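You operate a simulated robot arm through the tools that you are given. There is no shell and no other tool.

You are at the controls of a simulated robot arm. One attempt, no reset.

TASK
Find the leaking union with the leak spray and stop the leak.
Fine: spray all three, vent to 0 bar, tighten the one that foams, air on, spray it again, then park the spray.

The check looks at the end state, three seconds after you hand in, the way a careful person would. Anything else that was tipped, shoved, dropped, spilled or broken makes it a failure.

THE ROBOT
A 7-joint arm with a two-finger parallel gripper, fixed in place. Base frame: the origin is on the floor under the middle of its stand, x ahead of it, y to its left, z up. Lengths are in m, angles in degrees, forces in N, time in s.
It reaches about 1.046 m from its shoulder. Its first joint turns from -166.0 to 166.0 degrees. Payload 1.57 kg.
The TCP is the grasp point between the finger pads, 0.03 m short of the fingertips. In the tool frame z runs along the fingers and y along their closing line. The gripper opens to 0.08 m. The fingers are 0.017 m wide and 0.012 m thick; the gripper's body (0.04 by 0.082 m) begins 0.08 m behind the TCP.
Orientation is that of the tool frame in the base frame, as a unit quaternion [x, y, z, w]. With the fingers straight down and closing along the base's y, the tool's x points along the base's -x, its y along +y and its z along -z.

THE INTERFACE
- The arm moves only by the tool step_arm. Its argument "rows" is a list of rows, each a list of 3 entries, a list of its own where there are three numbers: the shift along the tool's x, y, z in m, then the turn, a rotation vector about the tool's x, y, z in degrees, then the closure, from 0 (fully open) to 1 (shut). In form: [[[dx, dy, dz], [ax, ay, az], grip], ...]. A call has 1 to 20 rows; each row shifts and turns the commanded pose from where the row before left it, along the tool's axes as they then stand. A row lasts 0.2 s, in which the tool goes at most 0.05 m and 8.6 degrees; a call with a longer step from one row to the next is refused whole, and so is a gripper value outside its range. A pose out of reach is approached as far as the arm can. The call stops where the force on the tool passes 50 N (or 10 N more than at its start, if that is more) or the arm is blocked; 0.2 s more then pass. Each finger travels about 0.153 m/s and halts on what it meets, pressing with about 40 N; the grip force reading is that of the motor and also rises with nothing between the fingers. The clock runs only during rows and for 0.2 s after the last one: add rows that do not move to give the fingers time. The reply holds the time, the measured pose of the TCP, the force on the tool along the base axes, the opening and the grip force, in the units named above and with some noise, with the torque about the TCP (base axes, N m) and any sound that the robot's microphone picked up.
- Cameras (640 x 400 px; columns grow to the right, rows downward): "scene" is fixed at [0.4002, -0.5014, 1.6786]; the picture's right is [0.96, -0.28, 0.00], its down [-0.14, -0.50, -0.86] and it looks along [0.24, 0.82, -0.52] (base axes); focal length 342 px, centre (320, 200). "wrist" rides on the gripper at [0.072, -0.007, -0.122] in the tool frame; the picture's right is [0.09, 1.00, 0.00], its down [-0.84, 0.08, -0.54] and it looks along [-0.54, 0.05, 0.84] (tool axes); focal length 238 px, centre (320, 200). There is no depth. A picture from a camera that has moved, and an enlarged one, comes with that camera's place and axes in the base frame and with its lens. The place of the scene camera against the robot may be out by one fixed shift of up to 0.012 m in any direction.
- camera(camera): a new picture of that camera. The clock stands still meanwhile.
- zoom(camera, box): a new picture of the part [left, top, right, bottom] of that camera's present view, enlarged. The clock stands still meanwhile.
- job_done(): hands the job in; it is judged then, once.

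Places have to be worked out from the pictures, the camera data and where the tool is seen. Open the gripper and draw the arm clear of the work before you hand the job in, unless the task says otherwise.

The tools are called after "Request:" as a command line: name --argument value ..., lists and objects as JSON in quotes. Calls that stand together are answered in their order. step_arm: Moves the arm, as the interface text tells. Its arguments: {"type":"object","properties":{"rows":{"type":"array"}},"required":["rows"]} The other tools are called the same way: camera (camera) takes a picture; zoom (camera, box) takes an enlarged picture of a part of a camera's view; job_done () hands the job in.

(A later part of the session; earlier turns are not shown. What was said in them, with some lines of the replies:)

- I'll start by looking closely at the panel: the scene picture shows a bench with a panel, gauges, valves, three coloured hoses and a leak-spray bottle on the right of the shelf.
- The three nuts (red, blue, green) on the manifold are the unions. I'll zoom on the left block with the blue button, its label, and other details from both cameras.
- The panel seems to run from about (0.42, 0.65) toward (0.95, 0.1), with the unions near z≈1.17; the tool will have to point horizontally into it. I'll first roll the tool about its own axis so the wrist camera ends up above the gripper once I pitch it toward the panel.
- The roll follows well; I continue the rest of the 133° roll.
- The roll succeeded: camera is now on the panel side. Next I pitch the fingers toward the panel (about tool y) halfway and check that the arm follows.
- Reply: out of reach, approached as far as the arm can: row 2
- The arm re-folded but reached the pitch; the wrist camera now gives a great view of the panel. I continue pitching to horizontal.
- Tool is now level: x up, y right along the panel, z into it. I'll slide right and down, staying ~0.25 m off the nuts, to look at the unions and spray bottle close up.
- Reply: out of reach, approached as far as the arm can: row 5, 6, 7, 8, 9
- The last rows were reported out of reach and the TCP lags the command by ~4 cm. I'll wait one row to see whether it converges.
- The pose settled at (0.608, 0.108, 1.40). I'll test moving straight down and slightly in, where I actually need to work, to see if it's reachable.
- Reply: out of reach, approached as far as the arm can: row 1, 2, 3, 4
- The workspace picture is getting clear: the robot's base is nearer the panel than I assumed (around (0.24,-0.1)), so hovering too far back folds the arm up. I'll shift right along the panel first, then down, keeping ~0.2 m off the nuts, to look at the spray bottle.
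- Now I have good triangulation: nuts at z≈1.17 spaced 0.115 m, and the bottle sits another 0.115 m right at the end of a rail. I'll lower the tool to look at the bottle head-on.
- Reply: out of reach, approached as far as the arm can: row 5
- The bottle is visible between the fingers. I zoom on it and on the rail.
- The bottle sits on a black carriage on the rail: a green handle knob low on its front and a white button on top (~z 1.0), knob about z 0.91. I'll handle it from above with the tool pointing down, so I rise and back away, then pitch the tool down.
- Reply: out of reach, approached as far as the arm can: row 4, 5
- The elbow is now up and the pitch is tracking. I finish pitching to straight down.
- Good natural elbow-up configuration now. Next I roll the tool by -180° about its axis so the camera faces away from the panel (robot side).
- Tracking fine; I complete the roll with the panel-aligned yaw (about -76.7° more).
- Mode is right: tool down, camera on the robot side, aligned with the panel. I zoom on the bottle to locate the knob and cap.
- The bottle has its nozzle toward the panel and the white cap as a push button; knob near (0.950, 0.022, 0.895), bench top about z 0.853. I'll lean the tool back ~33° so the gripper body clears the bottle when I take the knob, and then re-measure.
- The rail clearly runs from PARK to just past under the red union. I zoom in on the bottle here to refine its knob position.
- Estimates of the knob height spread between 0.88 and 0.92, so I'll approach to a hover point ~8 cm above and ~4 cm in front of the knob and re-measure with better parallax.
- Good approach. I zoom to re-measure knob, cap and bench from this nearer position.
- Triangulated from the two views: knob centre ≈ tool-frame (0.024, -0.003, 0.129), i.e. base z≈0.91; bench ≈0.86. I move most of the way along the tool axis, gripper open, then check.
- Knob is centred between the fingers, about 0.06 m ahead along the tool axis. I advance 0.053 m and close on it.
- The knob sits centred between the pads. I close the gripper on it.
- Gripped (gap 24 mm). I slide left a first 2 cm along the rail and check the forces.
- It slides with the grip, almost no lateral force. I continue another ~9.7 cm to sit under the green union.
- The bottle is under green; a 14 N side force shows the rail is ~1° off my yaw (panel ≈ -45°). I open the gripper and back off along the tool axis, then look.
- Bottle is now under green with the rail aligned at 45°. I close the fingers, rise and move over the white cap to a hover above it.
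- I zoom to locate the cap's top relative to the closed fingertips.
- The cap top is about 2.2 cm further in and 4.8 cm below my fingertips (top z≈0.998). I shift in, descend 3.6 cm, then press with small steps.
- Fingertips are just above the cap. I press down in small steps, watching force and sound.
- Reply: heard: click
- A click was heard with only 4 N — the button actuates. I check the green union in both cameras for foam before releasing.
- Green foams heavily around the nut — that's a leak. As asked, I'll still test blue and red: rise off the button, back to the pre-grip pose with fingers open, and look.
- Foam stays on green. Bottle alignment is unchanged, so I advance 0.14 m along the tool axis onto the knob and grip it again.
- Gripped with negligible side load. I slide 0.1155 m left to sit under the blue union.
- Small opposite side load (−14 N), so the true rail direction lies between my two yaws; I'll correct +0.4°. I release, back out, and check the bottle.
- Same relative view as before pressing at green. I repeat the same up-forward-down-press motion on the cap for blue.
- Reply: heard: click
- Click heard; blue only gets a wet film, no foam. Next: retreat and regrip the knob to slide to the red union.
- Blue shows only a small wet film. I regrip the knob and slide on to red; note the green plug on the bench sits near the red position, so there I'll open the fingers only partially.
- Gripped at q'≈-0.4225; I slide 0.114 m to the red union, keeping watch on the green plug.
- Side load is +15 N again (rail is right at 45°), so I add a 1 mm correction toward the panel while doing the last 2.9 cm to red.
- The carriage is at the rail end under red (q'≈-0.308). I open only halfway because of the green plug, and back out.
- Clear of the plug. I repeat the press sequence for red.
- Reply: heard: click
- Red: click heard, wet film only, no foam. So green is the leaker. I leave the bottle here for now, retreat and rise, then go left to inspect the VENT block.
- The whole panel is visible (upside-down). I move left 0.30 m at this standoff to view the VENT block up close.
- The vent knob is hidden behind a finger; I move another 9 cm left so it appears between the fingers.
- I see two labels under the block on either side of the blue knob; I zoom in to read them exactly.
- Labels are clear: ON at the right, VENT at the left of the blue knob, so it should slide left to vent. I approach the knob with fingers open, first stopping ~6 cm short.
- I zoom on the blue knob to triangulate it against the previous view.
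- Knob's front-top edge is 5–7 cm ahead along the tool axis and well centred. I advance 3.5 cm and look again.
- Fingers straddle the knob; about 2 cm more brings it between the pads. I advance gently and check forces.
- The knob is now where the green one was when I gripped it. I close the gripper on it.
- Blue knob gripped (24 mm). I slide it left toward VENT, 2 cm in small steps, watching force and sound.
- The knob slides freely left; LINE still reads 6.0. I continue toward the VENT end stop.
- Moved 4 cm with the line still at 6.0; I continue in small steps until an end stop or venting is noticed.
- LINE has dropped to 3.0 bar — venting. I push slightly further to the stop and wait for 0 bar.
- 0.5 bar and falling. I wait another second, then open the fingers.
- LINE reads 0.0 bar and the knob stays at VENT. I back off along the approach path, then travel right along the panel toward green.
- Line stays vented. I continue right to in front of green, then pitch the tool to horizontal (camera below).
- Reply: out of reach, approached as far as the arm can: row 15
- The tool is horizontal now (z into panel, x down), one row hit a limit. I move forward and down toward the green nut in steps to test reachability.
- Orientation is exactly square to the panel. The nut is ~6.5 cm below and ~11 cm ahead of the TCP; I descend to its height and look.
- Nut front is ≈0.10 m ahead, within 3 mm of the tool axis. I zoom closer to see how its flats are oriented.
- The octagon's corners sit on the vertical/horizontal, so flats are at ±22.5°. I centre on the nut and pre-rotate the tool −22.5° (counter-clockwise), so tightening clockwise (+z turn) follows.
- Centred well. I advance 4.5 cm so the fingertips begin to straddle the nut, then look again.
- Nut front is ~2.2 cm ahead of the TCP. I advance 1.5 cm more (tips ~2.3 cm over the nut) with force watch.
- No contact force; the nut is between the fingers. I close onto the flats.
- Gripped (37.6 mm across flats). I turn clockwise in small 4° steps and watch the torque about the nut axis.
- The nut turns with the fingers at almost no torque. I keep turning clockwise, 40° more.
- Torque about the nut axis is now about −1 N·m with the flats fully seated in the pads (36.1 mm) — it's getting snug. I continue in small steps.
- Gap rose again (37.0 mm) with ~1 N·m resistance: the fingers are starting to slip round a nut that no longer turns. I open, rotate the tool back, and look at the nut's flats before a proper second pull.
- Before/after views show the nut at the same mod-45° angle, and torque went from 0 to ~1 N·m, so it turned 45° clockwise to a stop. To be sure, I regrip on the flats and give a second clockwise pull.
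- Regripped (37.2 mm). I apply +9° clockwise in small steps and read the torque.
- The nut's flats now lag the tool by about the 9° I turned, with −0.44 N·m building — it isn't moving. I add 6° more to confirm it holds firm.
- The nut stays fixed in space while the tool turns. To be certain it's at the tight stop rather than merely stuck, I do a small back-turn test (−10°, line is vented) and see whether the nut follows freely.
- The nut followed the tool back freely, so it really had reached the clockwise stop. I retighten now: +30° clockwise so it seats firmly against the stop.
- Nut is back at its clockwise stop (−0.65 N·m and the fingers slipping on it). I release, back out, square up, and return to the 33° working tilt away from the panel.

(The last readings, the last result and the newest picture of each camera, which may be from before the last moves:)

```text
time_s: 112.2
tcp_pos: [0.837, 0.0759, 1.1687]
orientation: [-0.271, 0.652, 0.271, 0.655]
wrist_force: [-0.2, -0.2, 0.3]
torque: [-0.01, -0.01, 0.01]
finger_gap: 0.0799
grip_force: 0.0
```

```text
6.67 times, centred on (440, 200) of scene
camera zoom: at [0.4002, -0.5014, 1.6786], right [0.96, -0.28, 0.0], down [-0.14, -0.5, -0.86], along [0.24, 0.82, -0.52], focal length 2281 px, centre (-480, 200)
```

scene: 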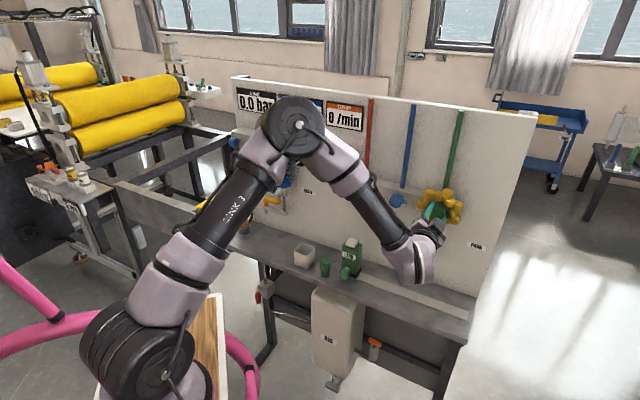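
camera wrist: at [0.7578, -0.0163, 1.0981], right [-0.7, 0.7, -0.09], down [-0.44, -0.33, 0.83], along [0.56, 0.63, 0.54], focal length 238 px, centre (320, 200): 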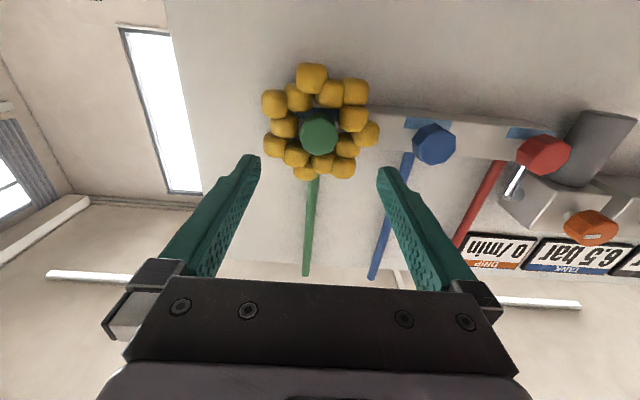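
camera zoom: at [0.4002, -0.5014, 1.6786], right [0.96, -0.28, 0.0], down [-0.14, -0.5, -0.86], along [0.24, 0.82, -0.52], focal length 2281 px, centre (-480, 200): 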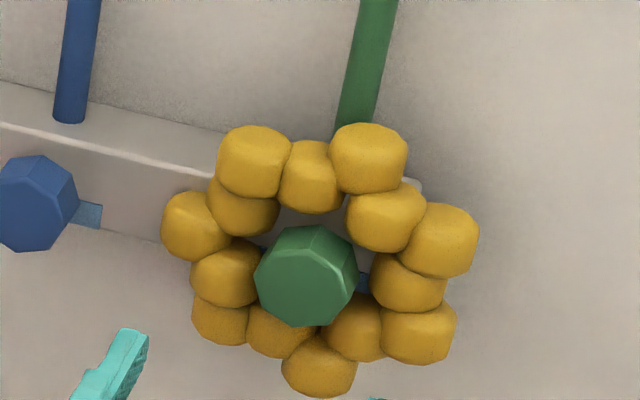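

The nut shows the same stop angle as after the first tightening. I rise and back off, then pitch back to the 33° tilt.

Request:
step_arm --rows '[[[-0.025, 0, -0.01], [0, 0, 0], 0], [[-0.025, 0, -0.01], [0, 0, 0], 0], [[-0.025, 0, -0.01], [0, 0, 0], 0], [[-0.025, 0, -0.01], [0, 0, 0], 0], [[-0.025, 0, -0.01], [0, 0, 0], 0], [[0, 0, 0], [0, 8.2, 0], 0], [[0, 0, 0], [0, 8.2, 0], 0], [[0, 0, 0], [0, 8.2, 0], 0], [[0, 0, 0], [0, 8.2, 0], 0], [[0, 0, 0], [0, 8.2, 0], 0], [[0, 0, 0], [0, 8.2, 0], 0], [[0, 0, 0], [0, 8.2, 0], 0], [[0, 0, 0], [0, 0, 0], 0]]'

Request:
camera --camera "scene"

```text
time_s: 115.0
tcp_pos: [0.8033, 0.0393, 1.2939]
orientation: [-0.367, 0.886, 0.108, 0.26]
wrist_force: [-0.4, -1.2, -0.2]
torque: [-0.01, -0.02, -0.01]
finger_gap: 0.0802
grip_force: 0.1
```

```text
taken
```

scene: 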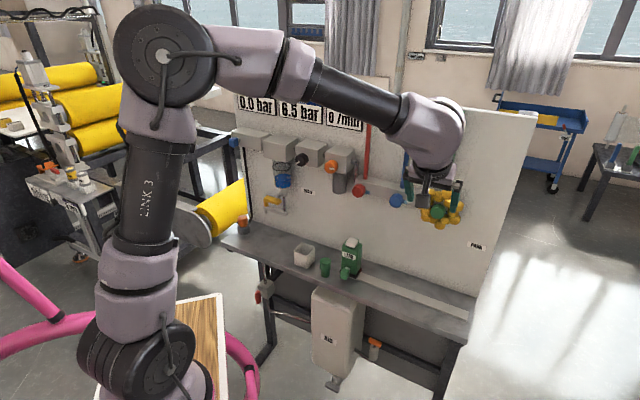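

Back at the travel pose. I go left 0.687 m along the panel to the vent knob's pre-approach point.

Request:
step_arm --rows '[[[-0.004, 0.03, -0.0062], [0, 0, 0], 0], [[-0.004, 0.03, -0.0062], [0, 0, 0], 0], [[0, 0.0385, 0], [0, 0, 0], 0], [[0, 0.0385, 0], [0, 0, 0], 0], [[0, 0.0385, 0], [0, 0, 0], 0], [[0, 0.0385, 0], [0, 0, 0], 0], [[0, 0.0385, 0], [0, 0, 0], 0], [[0, 0.0385, 0], [0, 0, 0], 0], [[0, 0.0385, 0], [0, 0, 0], 0], [[0, 0.0385, 0], [0, 0, 0], 0], [[0, 0.0385, 0], [0, 0, 0], 0], [[0, 0.0385, 0], [0, 0, 0], 0], [[0, 0.0385, 0], [0, 0, 0], 0], [[0, 0.0385, 0], [0, 0, 0], 0], [[0, 0.0385, 0], [0, 0, 0], 0], [[0, 0.0385, 0], [0, 0, 0], 0], [[0, 0.0385, 0], [0, 0, 0], 0], [[0, 0.0385, 0], [0, 0, 0], 0], [[0, 0.01, 0], [0, 0, 0], 0], [[0, 0, 0], [0, 0, 0], 0]]'

Request:
camera --camera "wrist"

Request:
camera --camera "scene"

```text
time_s: 119.2
tcp_pos: [0.3185, 0.5234, 1.3087]
orientation: [-0.368, 0.886, 0.109, 0.26]
wrist_force: [-0.9, 0.4, 0.9]
torque: [-0.02, -0.01, 0.0]
finger_gap: 0.0799
grip_force: 0.1
```

```text
taken
camera wrist: at [0.2338, 0.4283, 1.3734], right [-0.76, 0.65, -0.05], down [0.23, 0.34, 0.91], along [0.61, 0.68, -0.41], focal length 238 px, centre (320, 200)
```

wrist: 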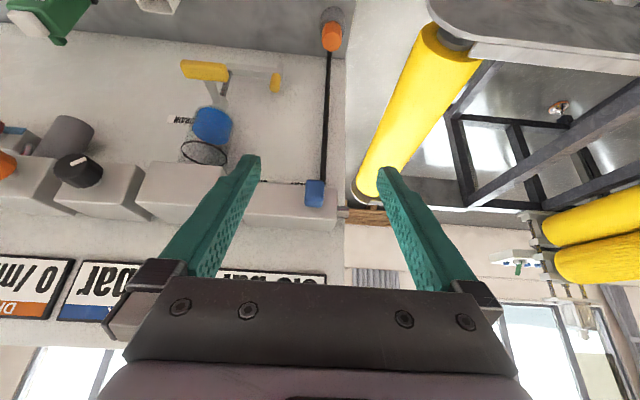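

```text
taken
```

scene: 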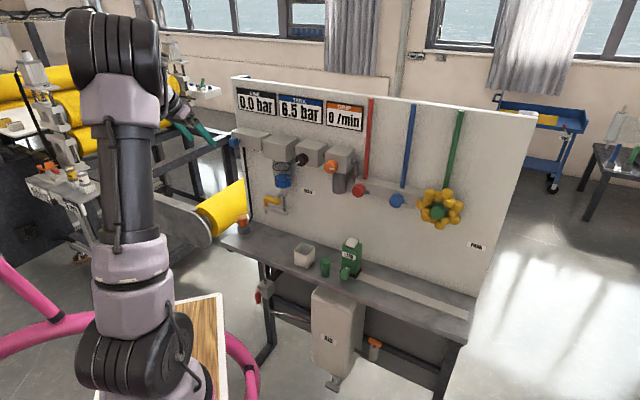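

Knob is at the VENT end and in line. I approach as before: in and down, then along the tool axis to ~2.5 cm short.

Request:
step_arm --rows '[[[-0.0195, 0.0006, 0.015], [0, 0, 0], 0], [[-0.0195, 0.0006, 0.015], [0, 0, 0], 0], [[-0.0195, 0.0006, 0.015], [0, 0, 0], 0], [[-0.0195, 0.0005, 0.015], [0, 0, 0], 0], [[0, 0, 0.015], [0, 0, 0], 0], [[0, 0, 0.015], [0, 0, 0], 0], [[0, 0, 0], [0, 0, 0], 0]]'

Request:
camera --camera "wrist"

```text
time_s: 120.8
tcp_pos: [0.3964, 0.6055, 1.2752]
orientation: [-0.366, 0.886, 0.109, 0.262]
wrist_force: [0.7, -0.5, -0.3]
torque: [0.02, -0.01, -0.02]
finger_gap: 0.0803
grip_force: 0.2
```

```text
taken
camera wrist: at [0.3124, 0.5109, 1.3404], right [-0.76, 0.65, -0.05], down [0.23, 0.34, 0.91], along [0.61, 0.68, -0.41], focal length 238 px, centre (320, 200)
```

wrist: 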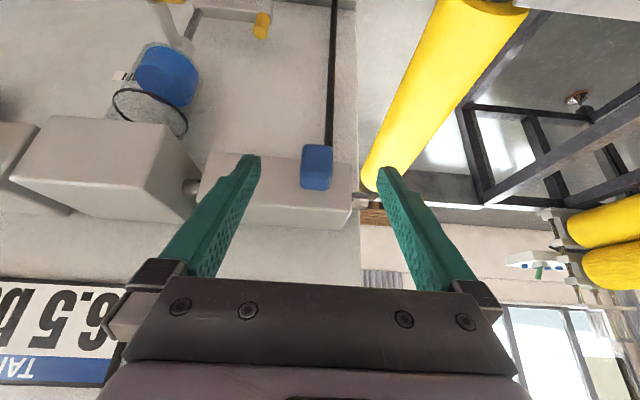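

Aligned and clear. I advance the last 2.5 cm and close on the knob.

Request:
step_arm --rows '[[[0, -0.001, 0.01], [0, 0, 0], 0], [[0, 0, 0.008], [0, 0, 0], 0], [[0, 0, 0.007], [0, 0, 0], 0], [[0, 0, 0], [0, 0, 0], 0], [[0, 0, 0], [0, 0, 0], 0.5], [[0, 0, 0], [0, 0, 0], 1], [[0, 0, 0], [0, 0, 0], 1], [[0, 0, 0], [0, 0, 0], 1]]'

Request:
camera --camera "wrist"

```text
time_s: 122.6
tcp_pos: [0.4068, 0.6149, 1.2546]
orientation: [-0.367, 0.887, 0.108, 0.261]
wrist_force: [2.1, -1.5, -0.3]
torque: [0.02, -0.14, -0.27]
finger_gap: 0.0239
grip_force: 36.4
```

```text
taken
camera wrist: at [0.3229, 0.5199, 1.3188], right [-0.76, 0.65, -0.05], down [0.23, 0.34, 0.91], along [0.61, 0.68, -0.41], focal length 238 px, centre (320, 200)
```

wrist: 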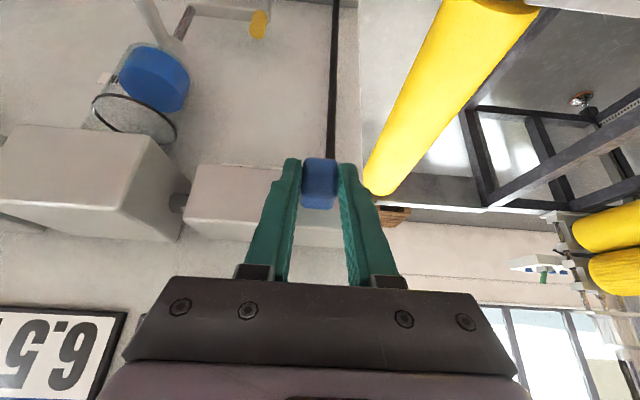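

Gripped. I slide it right 5.7 cm back to its original ON position.

Request:
step_arm --rows '[[[0, -0.006, 0], [0, 0, 0], 1], [[0, -0.006, 0], [0, 0, 0], 1], [[0, -0.006, 0], [0, 0, 0], 1], [[0, -0.006, 0], [0, 0, 0], 1], [[0, -0.006, 0], [0, 0, 0], 1], [[0, -0.006, 0], [0, 0, 0], 1], [[0, -0.006, 0], [0, 0, 0], 1], [[0, -0.006, 0], [0, 0, 0], 1], [[0, -0.005, 0], [0, 0, 0], 1], [[0, -0.004, 0], [0, 0, 0], 1], [[0, 0, 0], [0, 0, 0], 1], [[0, 0, 0], [0, 0, 0], 1]]'

Request:
zoom --camera "scene" --box '[220, 80, 380, 180]'

Request:
camera --camera "wrist"

```text
time_s: 125.2
tcp_pos: [0.4478, 0.5732, 1.2534]
orientation: [-0.367, 0.887, 0.108, 0.261]
wrist_force: [-2.9, -2.5, 2.9]
torque: [-0.56, 0.7, 0.0]
finger_gap: 0.0238
grip_force: 36.2
```

```text
4.00 times, centred on (300, 130) of scene
camera zoom: at [0.4002, -0.5014, 1.6786], right [0.96, -0.28, 0.0], down [-0.14, -0.5, -0.86], along [0.24, 0.82, -0.52], focal length 1368 px, centre (400, 480)
```

zoom: 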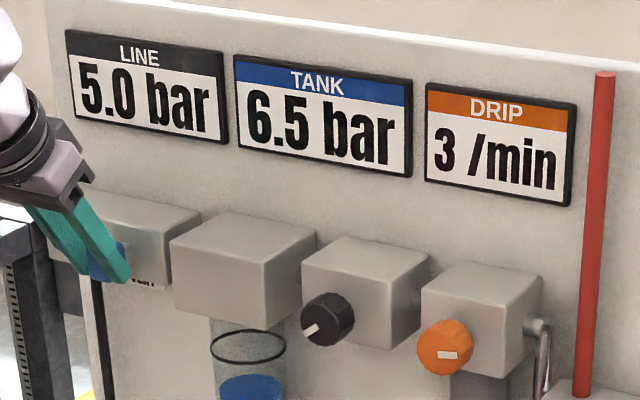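

```text
taken
camera wrist: at [0.3633, 0.4794, 1.3188], right [-0.76, 0.65, -0.05], down [0.23, 0.34, 0.91], along [0.61, 0.68, -0.41], focal length 238 px, centre (320, 200)
```

wrist: 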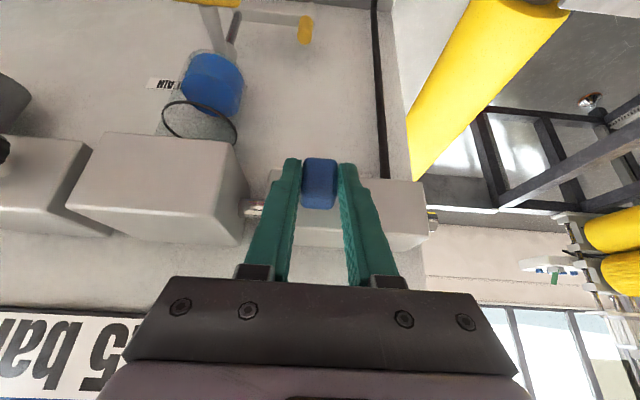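

LINE is at 5.0 bar and rising. I release, back off the same way, and check it reaches 6.0 with the knob at ON.

Request:
step_arm --rows '[[[0, 0, 0], [0, 0, 0], 0.6], [[0, 0, 0], [0, 0, 0], 0.4], [[0, 0, 0], [0, 0, 0], 0.4], [[0, 0, -0.015], [0, 0, 0], 0.3], [[0, 0, -0.02], [0, 0, 0], 0.3], [[0, 0, -0.02], [0, 0, 0], 0.3], [[0.02, 0, -0.015], [0, 0, 0], 0.3], [[0.02, 0, -0.015], [0, 0, 0], 0.3], [[0.02, 0, -0.015], [0, 0, 0], 0.3], [[0.018, 0, -0.015], [0, 0, 0], 0.3], [[0, 0, 0], [0, 0, 0], 0.3]]'

Request:
zoom --camera "scene" --box '[220, 80, 380, 180]'

Request:
camera --camera "wrist"

```text
time_s: 127.6
tcp_pos: [0.3564, 0.4841, 1.3076]
orientation: [-0.368, 0.886, 0.108, 0.26]
wrist_force: [0.2, 0.3, -0.8]
torque: [-0.03, 0.01, -0.01]
finger_gap: 0.0561
grip_force: 0.1
```

```text
4.00 times, centred on (300, 130) of scene
camera zoom: at [0.4002, -0.5014, 1.6786], right [0.96, -0.28, 0.0], down [-0.14, -0.5, -0.86], along [0.24, 0.82, -0.52], focal length 1368 px, centre (400, 480)
```

zoom: 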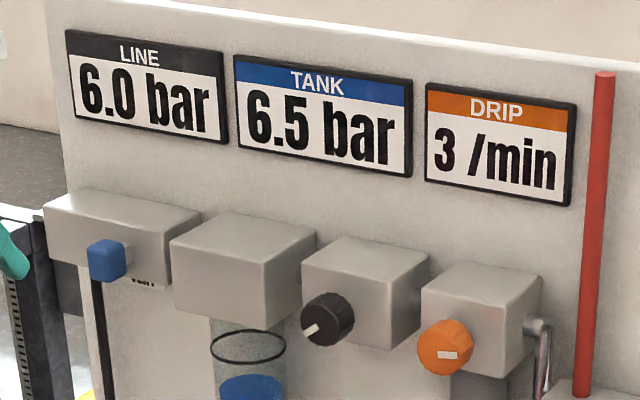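

```text
taken
camera wrist: at [0.2729, 0.389, 1.3728], right [-0.76, 0.65, -0.05], down [0.23, 0.34, 0.91], along [0.61, 0.68, -0.41], focal length 238 px, centre (320, 200)
```

wrist: 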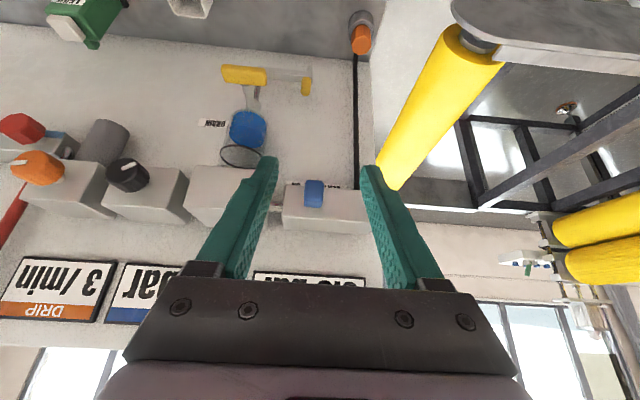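

LINE back at 6.0 bar, knob at ON. I go right to above the bottle at red, then down to its pre-grip pose with half-open fingers.

Request:
step_arm --rows '[[[0, -0.0363, 0], [0, 0, 0], 0.5], [[0, -0.0363, 0], [0, 0, 0], 0.5], [[0, -0.0363, 0], [0, 0, 0], 0.5], [[0, -0.0363, 0], [0, 0, 0], 0.5], [[0, -0.0363, 0], [0, 0, 0], 0.5], [[0, -0.0363, 0], [0, 0, 0], 0.5], [[0, -0.0363, 0], [0, 0, 0], 0.5], [[0, -0.0363, 0], [0, 0, 0], 0.5], [[0, -0.0363, 0], [0, 0, 0], 0.5], [[0, -0.0363, 0], [0, 0, 0], 0.5], [[0, -0.0363, 0], [0, 0, 0], 0.5], [[0.019, 0, 0.0294], [0, 0, 0], 0.5], [[0.019, 0, 0.0294], [0, 0, 0], 0.5], [[0.019, 0, 0.0294], [0, 0, 0], 0.5], [[0.019, 0, 0.0294], [0, 0, 0], 0.5], [[0.019, 0, 0.0294], [0, 0, 0], 0.5], [[0, 0, 0], [0, 0, 0], 0.5]]'

Request:
camera --camera "wrist"

Request:
camera --camera "scene"

```text
time_s: 131.2
tcp_pos: [0.6364, 0.2022, 1.1335]
orientation: [-0.368, 0.886, 0.108, 0.262]
wrist_force: [0.3, -0.6, 0.8]
torque: [0.0, 0.0, -0.01]
finger_gap: 0.0399
grip_force: 0.1
```

```text
taken
camera wrist: at [0.5545, 0.1069, 1.1975], right [-0.76, 0.65, -0.05], down [0.23, 0.34, 0.91], along [0.61, 0.68, -0.41], focal length 238 px, centre (320, 200)
```

wrist: 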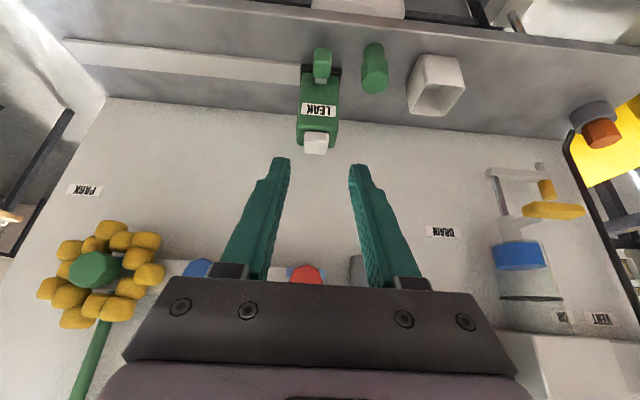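

```text
taken
```

scene: 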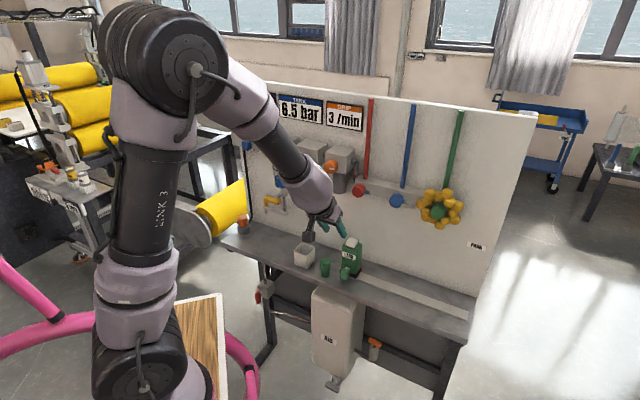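

Everything is in place. I descend to the pre-grip pose and check alignment with the knob and the green plug.

Request:
step_arm --rows '[[[0.0138, -0.0005, 0.0225], [0, 0, 0], 0.5], [[0.0138, -0.0005, 0.0225], [0, 0, 0], 0.5], [[0.0137, -0.0005, 0.0225], [0, 0, 0], 0.5], [[0.0137, -0.0004, 0.0226], [0, 0, 0], 0.5], [[0, 0, 0], [0, 0, 0], 0.5]]'

Request:
camera --camera "wrist"

```text
time_s: 132.4
tcp_pos: [0.6402, 0.2022, 1.0268]
orientation: [-0.368, 0.886, 0.109, 0.261]
wrist_force: [-0.5, -0.2, 0.7]
torque: [0.03, 0.04, 0.02]
finger_gap: 0.0401
grip_force: 0.2
```

```text
taken
camera wrist: at [0.5574, 0.1066, 1.092], right [-0.76, 0.65, -0.05], down [0.23, 0.34, 0.91], along [0.61, 0.68, -0.41], focal length 238 px, centre (320, 200)
```

wrist: 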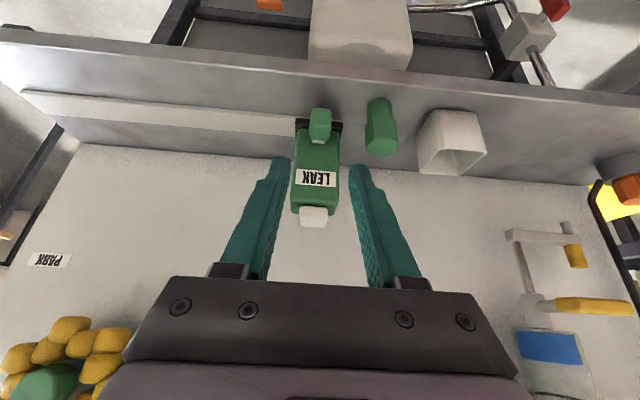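

Same view as before; I advance 0.138 m with half-open fingers and grip the knob.

Request:
step_arm --rows '[[[0, 0, 0.025], [0, 0, 0], 0.5], [[0, 0, 0.025], [0, 0, 0], 0.5], [[0, 0, 0.025], [0, 0, 0], 0.5], [[0, 0, 0.025], [0, 0, 0], 0.5], [[0, 0, 0.02], [0, 0, 0], 0.5], [[0, 0, 0.012], [0, 0, 0], 0.5], [[0, 0, 0.006], [0, 0, 0], 0.5], [[0, 0, 0], [0, 0, 0], 0.5], [[0, 0, 0], [0, 0, 0], 1], [[0, 0, 0], [0, 0, 0], 1], [[0, 0, 0], [0, 0, 0], 1]]'

Request:
camera --camera "wrist"

```text
time_s: 134.8
tcp_pos: [0.6942, 0.2551, 0.9103]
orientation: [-0.368, 0.886, 0.108, 0.26]
wrist_force: [-0.2, 2.6, -7.2]
torque: [0.46, -1.08, -0.25]
finger_gap: 0.0242
grip_force: 36.1
```

```text
taken
camera wrist: at [0.6113, 0.1604, 0.9757], right [-0.76, 0.65, -0.05], down [0.23, 0.34, 0.91], along [0.61, 0.68, -0.41], focal length 238 px, centre (320, 200)
```

wrist: 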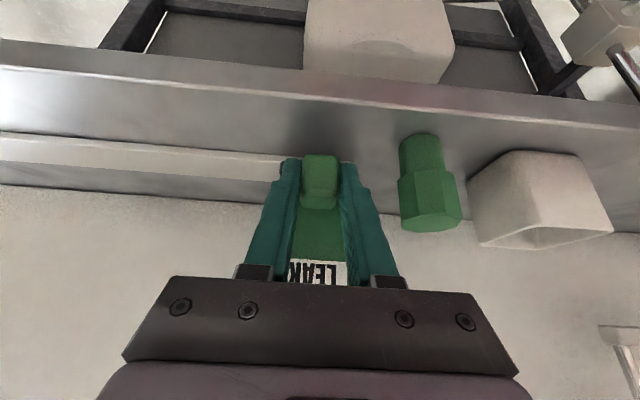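

Gripped. I slide right 0.114 m (half way to green) and check side forces.

Request:
step_arm --rows '[[[0, -0.0105, 0], [0, 0, 0], 1], [[0, -0.0105, 0], [0, 0, 0], 1], [[0, -0.0105, 0], [0, 0, 0], 1], [[0, -0.0105, 0], [0, 0, 0], 1], [[0, -0.0105, 0], [0, 0, 0], 1], [[0, -0.0105, 0], [0, 0, 0], 1], [[0, -0.0105, 0], [0, 0, 0], 1], [[0, -0.0105, 0], [0, 0, 0], 1], [[0, -0.0105, 0], [0, 0, 0], 1], [[0, -0.0105, 0], [0, 0, 0], 1], [[0, -0.009, 0], [0, 0, 0], 1], [[0, 0, 0], [0, 0, 0], 1]]'

```text
time_s: 137.4
tcp_pos: [0.7765, 0.174, 0.9105]
orientation: [-0.367, 0.886, 0.109, 0.26]
wrist_force: [0.8, -2.5, -19.3]
torque: [-0.69, 0.24, -0.04]
finger_gap: 0.0239
grip_force: 36.1
```

A −19 N vertical load built up (about 1 mm), so I ease down 1 mm while continuing the remaining 0.114 m to green.

Request:
step_arm --rows '[[[0.0006, -0.0095, 0.0009], [0, 0, 0], 1], [[0, -0.0105, 0.0001], [0, 0, 0], 1], [[0, -0.0105, 0.0001], [0, 0, 0], 1], [[0, -0.0105, 0.0001], [0, 0, 0], 1], [[0, -0.0105, 0.0001], [0, 0, 0], 1], [[0, -0.0105, 0.0001], [0, 0, 0], 1], [[0, -0.0105, 0.0001], [0, 0, 0], 1], [[0, -0.0105, 0.0001], [0, 0, 0], 1], [[0, -0.0105, 0.0001], [0, 0, 0], 1], [[0, -0.0105, 0], [0, 0, 0], 1], [[0, -0.0095, 0], [0, 0, 0], 1], [[0, 0, 0], [0, 0, 0], 1]]'

Request:
camera --camera "wrist"

Request:
camera --camera "scene"

```text
time_s: 140.0
tcp_pos: [0.8565, 0.0924, 0.9111]
orientation: [-0.368, 0.886, 0.108, 0.262]
wrist_force: [-11.4, -15.3, 16.3]
torque: [0.16, 0.48, 0.29]
finger_gap: 0.024
grip_force: 36.3
```

```text
taken
camera wrist: at [0.7729, -0.0013, 0.9756], right [-0.76, 0.65, -0.05], down [0.23, 0.34, 0.91], along [0.61, 0.68, -0.41], focal length 238 px, centre (320, 200)
```

wrist: 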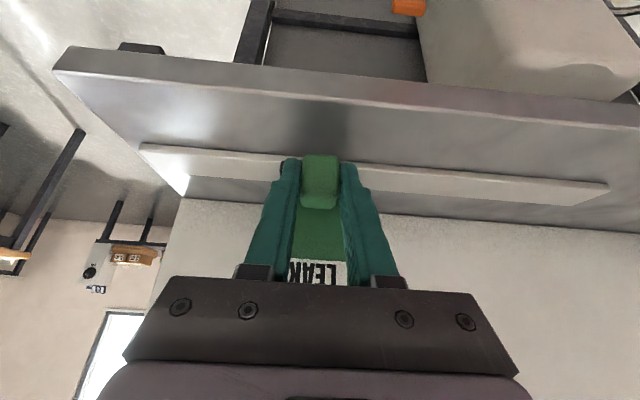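

```text
taken
```

scene: 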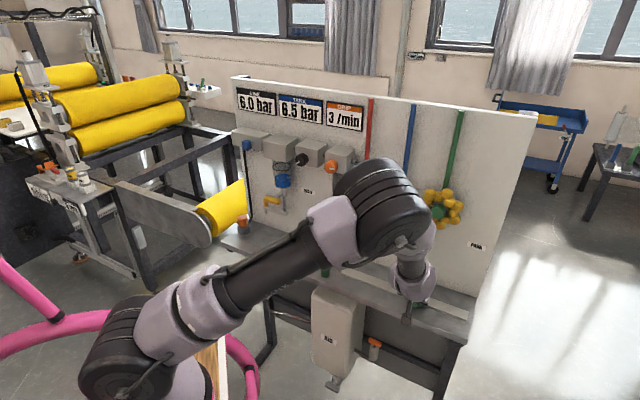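

Bottle is under green (q'≈-0.540). I release, back out to the pre-press pose, and look.

Request:
step_arm --rows '[[[0, 0, 0], [0, 0, 0], 0.6], [[0, 0, 0], [0, 0, 0], 0.3], [[0, 0, 0], [0, 0, 0], 0], [[-0.0004, 0, -0.019], [0, 0, 0], 0], [[0, 0, -0.03], [0, 0, 0], 0], [[0, 0, -0.03], [0, 0, 0], 0], [[0, 0, -0.03], [0, 0, 0], 0], [[0, 0, -0.03], [0, 0, 0], 0], [[0, 0, 0], [0, 0, 0], 0]]'

Request:
camera --camera "wrist"

```text
time_s: 142.0
tcp_pos: [0.803, 0.0403, 1.028]
orientation: [-0.368, 0.886, 0.109, 0.26]
wrist_force: [-0.2, -0.2, 0.3]
torque: [0.02, 0.05, 0.01]
finger_gap: 0.0798
grip_force: 0.0
```

```text
taken
camera wrist: at [0.7195, -0.0535, 1.0929], right [-0.76, 0.65, -0.05], down [0.23, 0.34, 0.91], along [0.61, 0.68, -0.41], focal length 238 px, centre (320, 200)
```

wrist: 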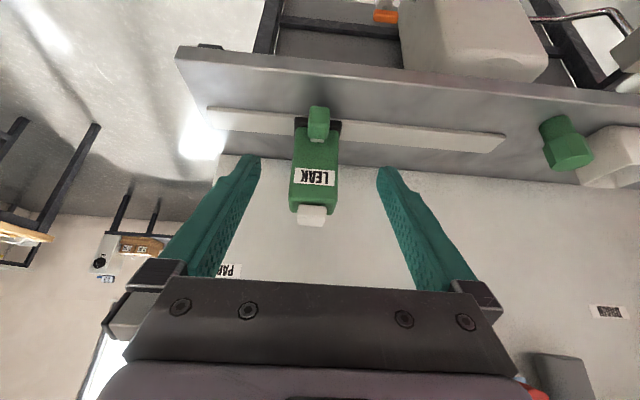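

Same relative geometry as the earlier presses. I repeat the press sequence at green with air on.

Request:
step_arm --rows '[[[-0.0122, -0.0005, -0.019], [0, 0, 0], 0.5], [[-0.0122, -0.0005, -0.019], [0, 0, 0], 1], [[-0.0165, 0, 0.0107], [0, 0, 0], 1], [[-0.0165, 0, 0.0107], [0, 0, 0], 1], [[-0.0165, 0, 0.0107], [0, 0, 0], 1], [[-0.0165, 0, 0.0107], [0, 0, 0], 1], [[-0.0165, 0, 0.0107], [0, 0, 0], 1], [[-0.0105, 0, 0.0067], [0, 0, 0], 1], [[-0.0105, 0, 0.0067], [0, 0, 0], 1], [[0.0065, 0, 0.0101], [0, 0, 0], 1], [[0.0065, 0, 0.0101], [0, 0, 0], 1], [[0.0065, 0, 0.0101], [0, 0, 0], 1], [[0.0016, 0, 0.0025], [0, 0, 0], 1], [[0.0016, 0, 0.0025], [0, 0, 0], 1], [[0.0016, 0, 0.0025], [0, 0, 0], 1]]'

Request:
zoom --camera "scene" --box '[340, 150, 500, 250]'

Request:
camera --camera "wrist"

```text
time_s: 145.2
tcp_pos: [0.8909, 0.1281, 1.0291]
orientation: [-0.368, 0.886, 0.109, 0.261]
wrist_force: [1.2, 1.2, 4.9]
torque: [0.11, -0.07, -0.04]
finger_gap: 0.0001
grip_force: 21.3
heard: click
```

```text
4.00 times, centred on (420, 200) of scene
camera zoom: at [0.4002, -0.5014, 1.6786], right [0.96, -0.28, 0.0], down [-0.14, -0.5, -0.86], along [0.24, 0.82, -0.52], focal length 1368 px, centre (-80, 200)
```

zoom: 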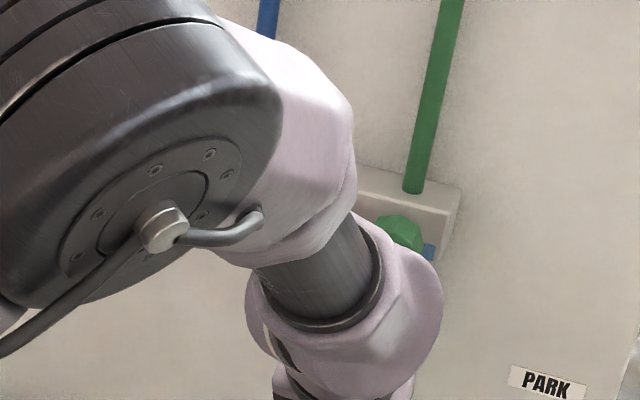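

```text
taken
camera wrist: at [0.8074, 0.0338, 1.0922], right [-0.76, 0.65, -0.05], down [0.23, 0.34, 0.91], along [0.61, 0.68, -0.41], focal length 238 px, centre (320, 200)
```

wrist: 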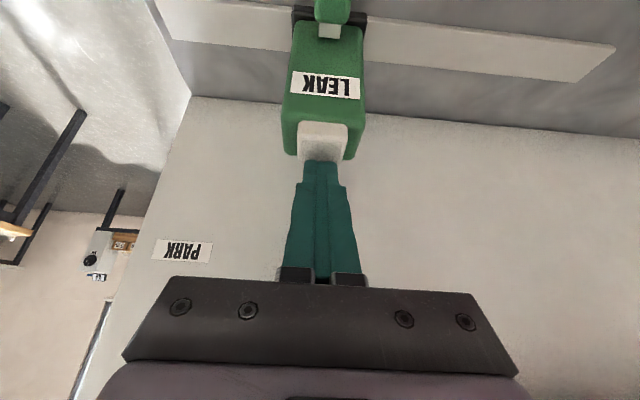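

Click heard and the foam on green is gone: only a wet film now — the leak is stopped. I retreat, open, and take another look at green before parking the bottle.

Request:
step_arm --rows '[[[-0.0109, 0, -0.0169], [0, 0, 0], 1], [[-0.0109, 0, -0.0168], [0, 0, 0], 1], [[0.0209, 0, -0.0056], [0, 0, 0], 1], [[0.0209, 0, -0.0056], [0, 0, 0], 1], [[0.0209, 0, -0.0056], [0, 0, 0], 0.5], [[0.0209, 0, -0.0056], [0, 0, 0], 0], [[0.0209, 0.0005, -0.0056], [0, 0, 0], 0], [[0.0209, 0.0005, -0.0054], [0, 0, 0], 0], [[0, 0, 0], [0, 0, 0], 0]]'

Request:
camera --camera "wrist"

Request:
zoom --camera "scene" --box '[340, 150, 500, 250]'

```text
time_s: 147.2
tcp_pos: [0.8023, 0.0415, 1.0276]
orientation: [-0.368, 0.886, 0.108, 0.26]
wrist_force: [0.3, 0.2, 0.1]
torque: [-0.03, 0.02, 0.03]
finger_gap: 0.08
grip_force: 0.0
```

```text
taken
camera wrist: at [0.7194, -0.053, 1.0917], right [-0.76, 0.65, -0.05], down [0.23, 0.34, 0.91], along [0.61, 0.68, -0.41], focal length 238 px, centre (320, 200)
```

wrist: 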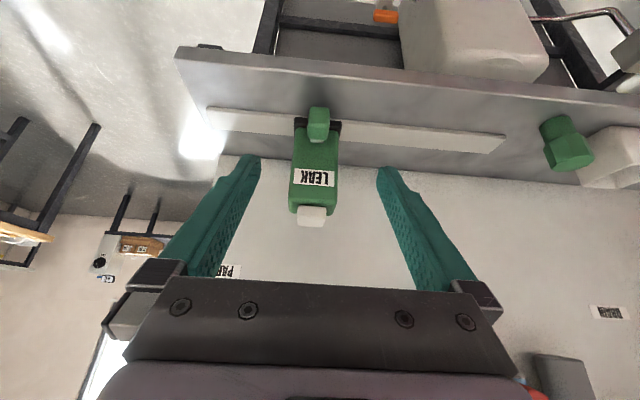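

```text
4.00 times, centred on (420, 200) of scene
camera zoom: at [0.4002, -0.5014, 1.6786], right [0.96, -0.28, 0.0], down [-0.14, -0.5, -0.86], along [0.24, 0.82, -0.52], focal length 1368 px, centre (-80, 200)
```

zoom: 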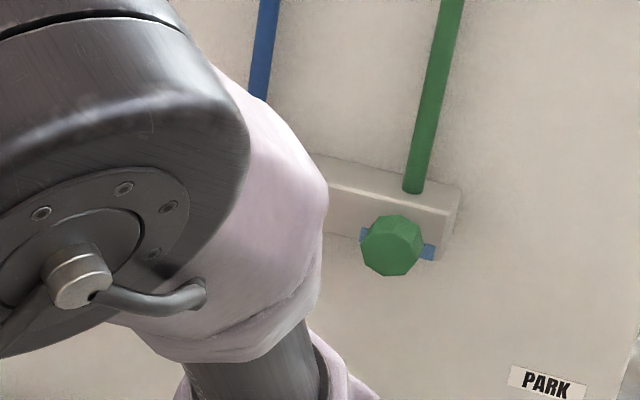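

Green stays foam-free. I grip the knob again to slide the bottle back to PARK.

Request:
step_arm --rows '[[[0, -0.0005, 0.025], [0, 0, 0], 0], [[0, -0.0005, 0.025], [0, 0, 0], 0], [[0, 0, 0.025], [0, 0, 0], 0], [[0, 0, 0.025], [0, 0, 0], 0], [[0, 0, 0.02], [0, 0, 0], 0], [[0, 0, 0.012], [0, 0, 0], 0], [[0, 0, 0.006], [0, 0, 0], 0], [[0, 0, 0], [0, 0, 0], 0], [[0, 0, 0], [0, 0, 0], 0.5], [[0, 0, 0], [0, 0, 0], 1], [[0, 0, 0], [0, 0, 0], 1], [[0, 0, 0], [0, 0, 0], 1]]'

Request:
camera --camera "wrist"

```text
time_s: 149.8
tcp_pos: [0.8568, 0.0938, 0.9109]
orientation: [-0.367, 0.886, 0.108, 0.261]
wrist_force: [3.2, -0.8, -3.1]
torque: [0.13, -0.57, -0.35]
finger_gap: 0.0238
grip_force: 36.4
```

```text
taken
camera wrist: at [0.7731, -0.0009, 0.9758], right [-0.76, 0.65, -0.05], down [0.23, 0.34, 0.91], along [0.61, 0.68, -0.41], focal length 238 px, centre (320, 200)
```

wrist: 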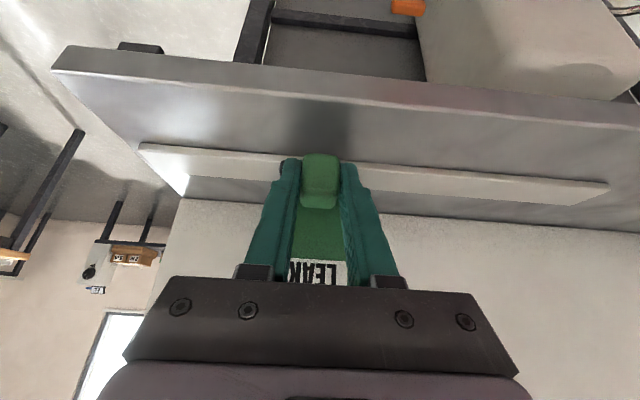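

Gripped; I slide right 0.105 m, then finish gently to the original park spot.

Request:
step_arm --rows '[[[0, -0.0105, 0], [0, 0, 0], 1], [[0, -0.0105, 0], [0, 0, 0], 1], [[0, -0.0105, 0], [0, 0, 0], 1], [[0, -0.0105, 0], [0, 0, 0], 1], [[0, -0.0105, 0], [0, 0, 0], 1], [[0, -0.0105, 0], [0, 0, 0], 1], [[0, -0.0105, 0], [0, 0, 0], 1], [[0, -0.0105, 0], [0, 0, 0], 1], [[0, -0.0105, 0], [0, 0, 0], 1], [[0, -0.0105, 0], [0, 0, 0], 1], [[0, 0, 0], [0, 0, 0], 1]]'

```text
time_s: 152.2
tcp_pos: [0.9319, 0.0176, 0.9113]
orientation: [-0.367, 0.886, 0.108, 0.261]
wrist_force: [2.1, -0.8, -11.0]
torque: [0.01, 0.0, -0.16]
finger_gap: 0.0239
grip_force: 36.4
```

At q'=-0.6465; original park was -0.655. I go the last ~1 cm slowly.

Request:
step_arm --rows '[[[0, -0.003, 0], [0, 0, 0], 1], [[0, -0.003, 0], [0, 0, 0], 1], [[0, -0.0025, 0], [0, 0, 0], 1], [[0, 0, 0], [0, 0, 0], 1]]'

Request:
camera --camera "wrist"

```text
time_s: 153.2
tcp_pos: [0.938, 0.0134, 0.9119]
orientation: [-0.367, 0.886, 0.109, 0.261]
wrist_force: [-3.6, 0.0, -4.4]
torque: [-1.05, 0.72, -0.32]
finger_gap: 0.0241
grip_force: 35.9
```

```text
taken
camera wrist: at [0.8537, -0.0815, 0.9761], right [-0.76, 0.65, -0.05], down [0.24, 0.34, 0.91], along [0.61, 0.68, -0.41], focal length 238 px, centre (320, 200)
```

wrist: 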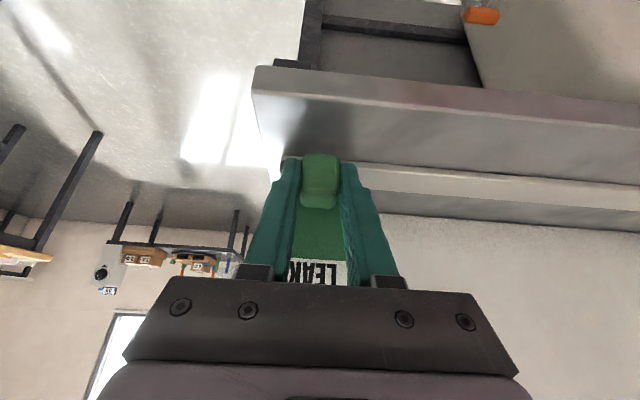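

Nearly at the original spot (within ~1.5 mm). I push gently 2 mm more to meet the park end.

Request:
step_arm --rows '[[[0, -0.001, 0], [0, 0, 0], 1], [[0, -0.001, 0], [0, 0, 0], 1], [[0, 0, 0], [0, 0, 0], 1]]'

```text
time_s: 154.0
tcp_pos: [0.9377, 0.0122, 0.9113]
orientation: [-0.367, 0.886, 0.107, 0.261]
wrist_force: [-7.1, -3.0, -2.2]
torque: [-0.95, 0.41, -0.32]
finger_gap: 0.0237
grip_force: 36.2
```

Back at the original park position. I release and back out.

Request:
step_arm --rows '[[[0, 0, 0], [0, 0, 0], 0.6], [[0, 0, 0], [0, 0, 0], 0.3], [[0, 0, 0], [0, 0, 0], 0], [[0, 0, -0.019], [0, 0, 0], 0], [[0, 0, -0.03], [0, 0, 0], 0], [[0, 0, -0.03], [0, 0, 0], 0], [[0, 0, -0.03], [0, 0, 0], 0], [[0, 0, -0.03], [0, 0, 0], 0], [[0, 0, 0], [0, 0, 0], 0]]'

Request:
camera --camera "wrist"

Request:
camera --camera "scene"

```text
time_s: 156.0
tcp_pos: [0.8854, -0.042, 1.0288]
orientation: [-0.368, 0.886, 0.109, 0.26]
wrist_force: [-0.4, 0.1, 0.5]
torque: [-0.05, 0.01, 0.0]
finger_gap: 0.0802
grip_force: 0.1
```

```text
taken
camera wrist: at [0.8019, -0.1368, 1.0938], right [-0.76, 0.65, -0.05], down [0.23, 0.34, 0.91], along [0.61, 0.68, -0.41], focal length 238 px, centre (320, 200)
```

wrist: 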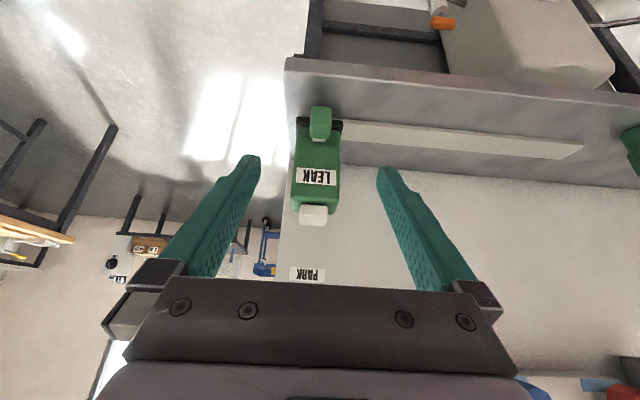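

```text
taken
```

scene: 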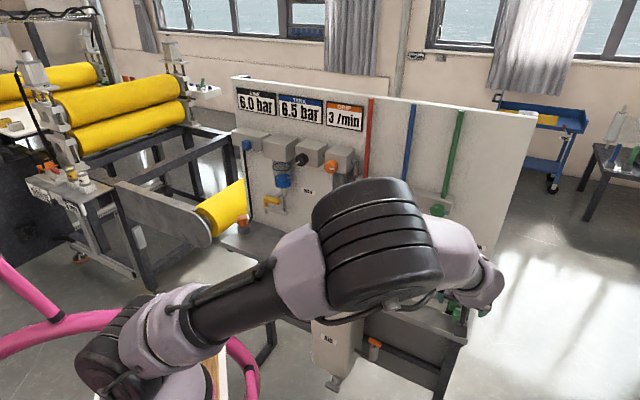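

Bottle is parked on the rail end, as at the start. I raise the arm and draw back from the panel for a final check.

Request:
step_arm --rows '[[[-0.019, 0, -0.0294], [0, 0, 0], 0], [[-0.019, 0, -0.0294], [0, 0, 0], 0], [[-0.019, 0, -0.0294], [0, 0, 0], 0], [[-0.019, 0, -0.0294], [0, 0, 0], 0], [[-0.019, 0, -0.0294], [0, 0, 0], 0], [[-0.019, 0, -0.0294], [0, 0, 0], 0], [[-0.019, 0, -0.0294], [0, 0, 0], 0], [[-0.019, 0, -0.0294], [0, 0, 0], 0], [[0.0168, 0, -0.0108], [0, 0, 0], 0], [[0.0168, 0, -0.0108], [0, 0, 0], 0], [[0.0168, 0, -0.0108], [0, 0, 0], 0], [[0.0168, 0, -0.0108], [0, 0, 0], 0], [[0, 0, 0], [0, 0, 0], 0]]'

Request:
camera --camera "scene"

Request:
camera --camera "wrist"

```text
time_s: 158.8
tcp_pos: [0.8291, -0.0978, 1.3074]
orientation: [-0.367, 0.886, 0.108, 0.261]
wrist_force: [-0.2, -0.3, -0.1]
torque: [0.0, -0.03, 0.01]
finger_gap: 0.0799
grip_force: 0.1
```

```text
taken
```

scene: 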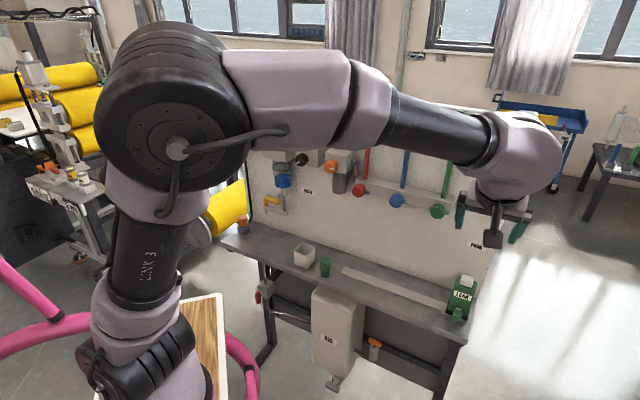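

```text
taken
camera wrist: at [0.7457, -0.1923, 1.3725], right [-0.76, 0.65, -0.05], down [0.23, 0.34, 0.91], along [0.61, 0.68, -0.41], focal length 238 px, centre (320, 200)
```

wrist: 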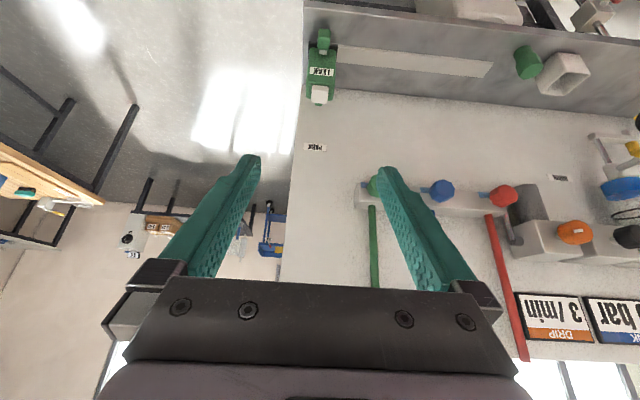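

I compare the bottle's parked position with the very first picture, and check green, bench items and gauges.

Request:
zoom --camera "scene" --box '[370, 230, 530, 330]'

Request:
zoom --camera "scene" --box '[340, 150, 500, 250]'

Request:
zoom --camera "scene" --box '[220, 210, 380, 310]'

Request:
zoom --camera "wrist" --box '[290, 140, 540, 290]'

```text
4.00 times, centred on (450, 280) of scene
camera zoom: at [0.4002, -0.5014, 1.6786], right [0.96, -0.28, 0.0], down [-0.14, -0.5, -0.86], along [0.24, 0.82, -0.52], focal length 1368 px, centre (-200, -120)
```

zoom: 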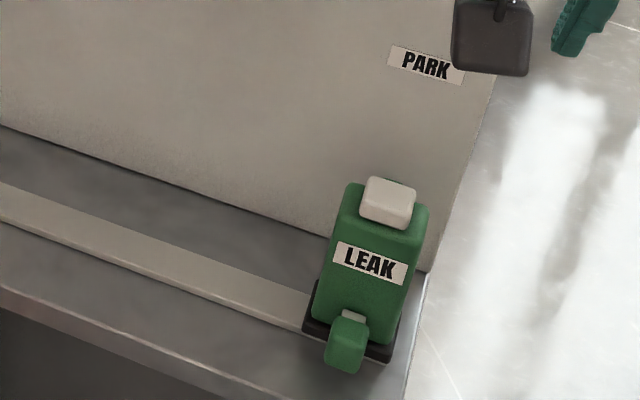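

```text
4.00 times, centred on (420, 200) of scene
camera zoom: at [0.4002, -0.5014, 1.6786], right [0.96, -0.28, 0.0], down [-0.14, -0.5, -0.86], along [0.24, 0.82, -0.52], focal length 1368 px, centre (-80, 200)
```

zoom: 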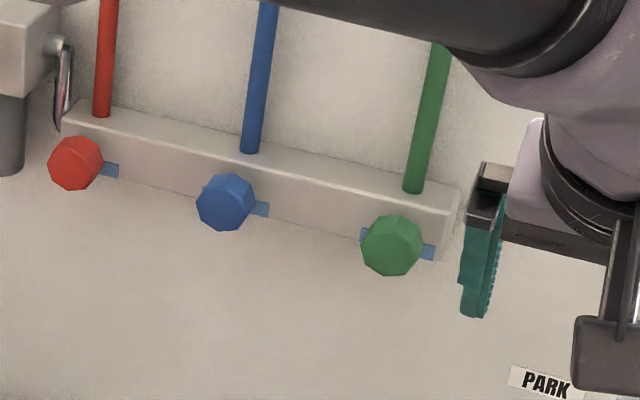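

```text
4.00 times, centred on (300, 260) of scene
camera zoom: at [0.4002, -0.5014, 1.6786], right [0.96, -0.28, 0.0], down [-0.14, -0.5, -0.86], along [0.24, 0.82, -0.52], focal length 1368 px, centre (400, -40)
```

zoom: 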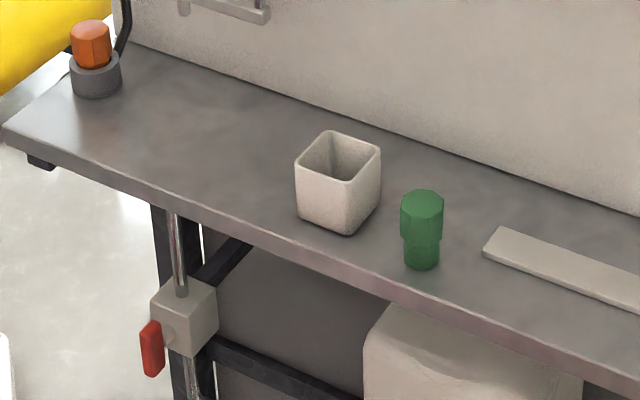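

```text
2.56 times, centred on (415, 215) of wrist
camera zoom: at [0.7457, -0.1923, 1.3725], right [-0.76, 0.65, -0.05], down [0.23, 0.34, 0.91], along [0.61, 0.68, -0.41], focal length 610 px, centre (77, 162)
```

zoom: 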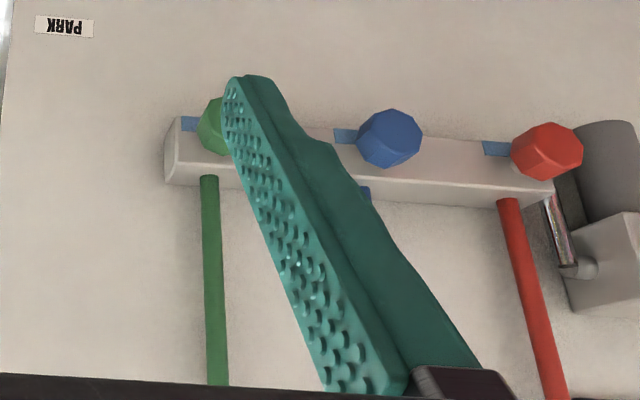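

Everything matches: bottle is exactly at its original PARK spot, all three unions show only wet film with no foam, LINE read 6.0 / TANK 6.5 / DRIP 3 with the knob at ON, bench items untouched, gripper open and arm clear. I hand in the job.

Request:
job_done

```text
The job is handed in.
```

The leak was at the green union. I tightened it, and it no longer foams with the air on at 6.0 bar.

- **Spray test:** green foamed heavily. Blue and red only got wet.
- **Vent:** I slid the blue knob to VENT and LINE went down to 0.0 bar.
- **Tighten:** I turned the green nut clockwise, about 45° by my estimate, until it would not turn further. To confirm that was the stop, I backed it off about 10° and retightened it, with the line still vented.
- **Air on:** I slid the knob back to ON. LINE returned to 6.0 bar, TANK stayed at 6.5 and DRIP came back to 3/min.
- **Second spray:** when I sprayed green again, the old foam cleared and no new foam formed.
- **Park:** the spray bottle is back where it started at PARK, and the other items on the bench look unmoved.

The gripper is open and the arm is clear of the panel. In the final picture the arm blocked the gauges, so those readings are from just before I pulled it back.
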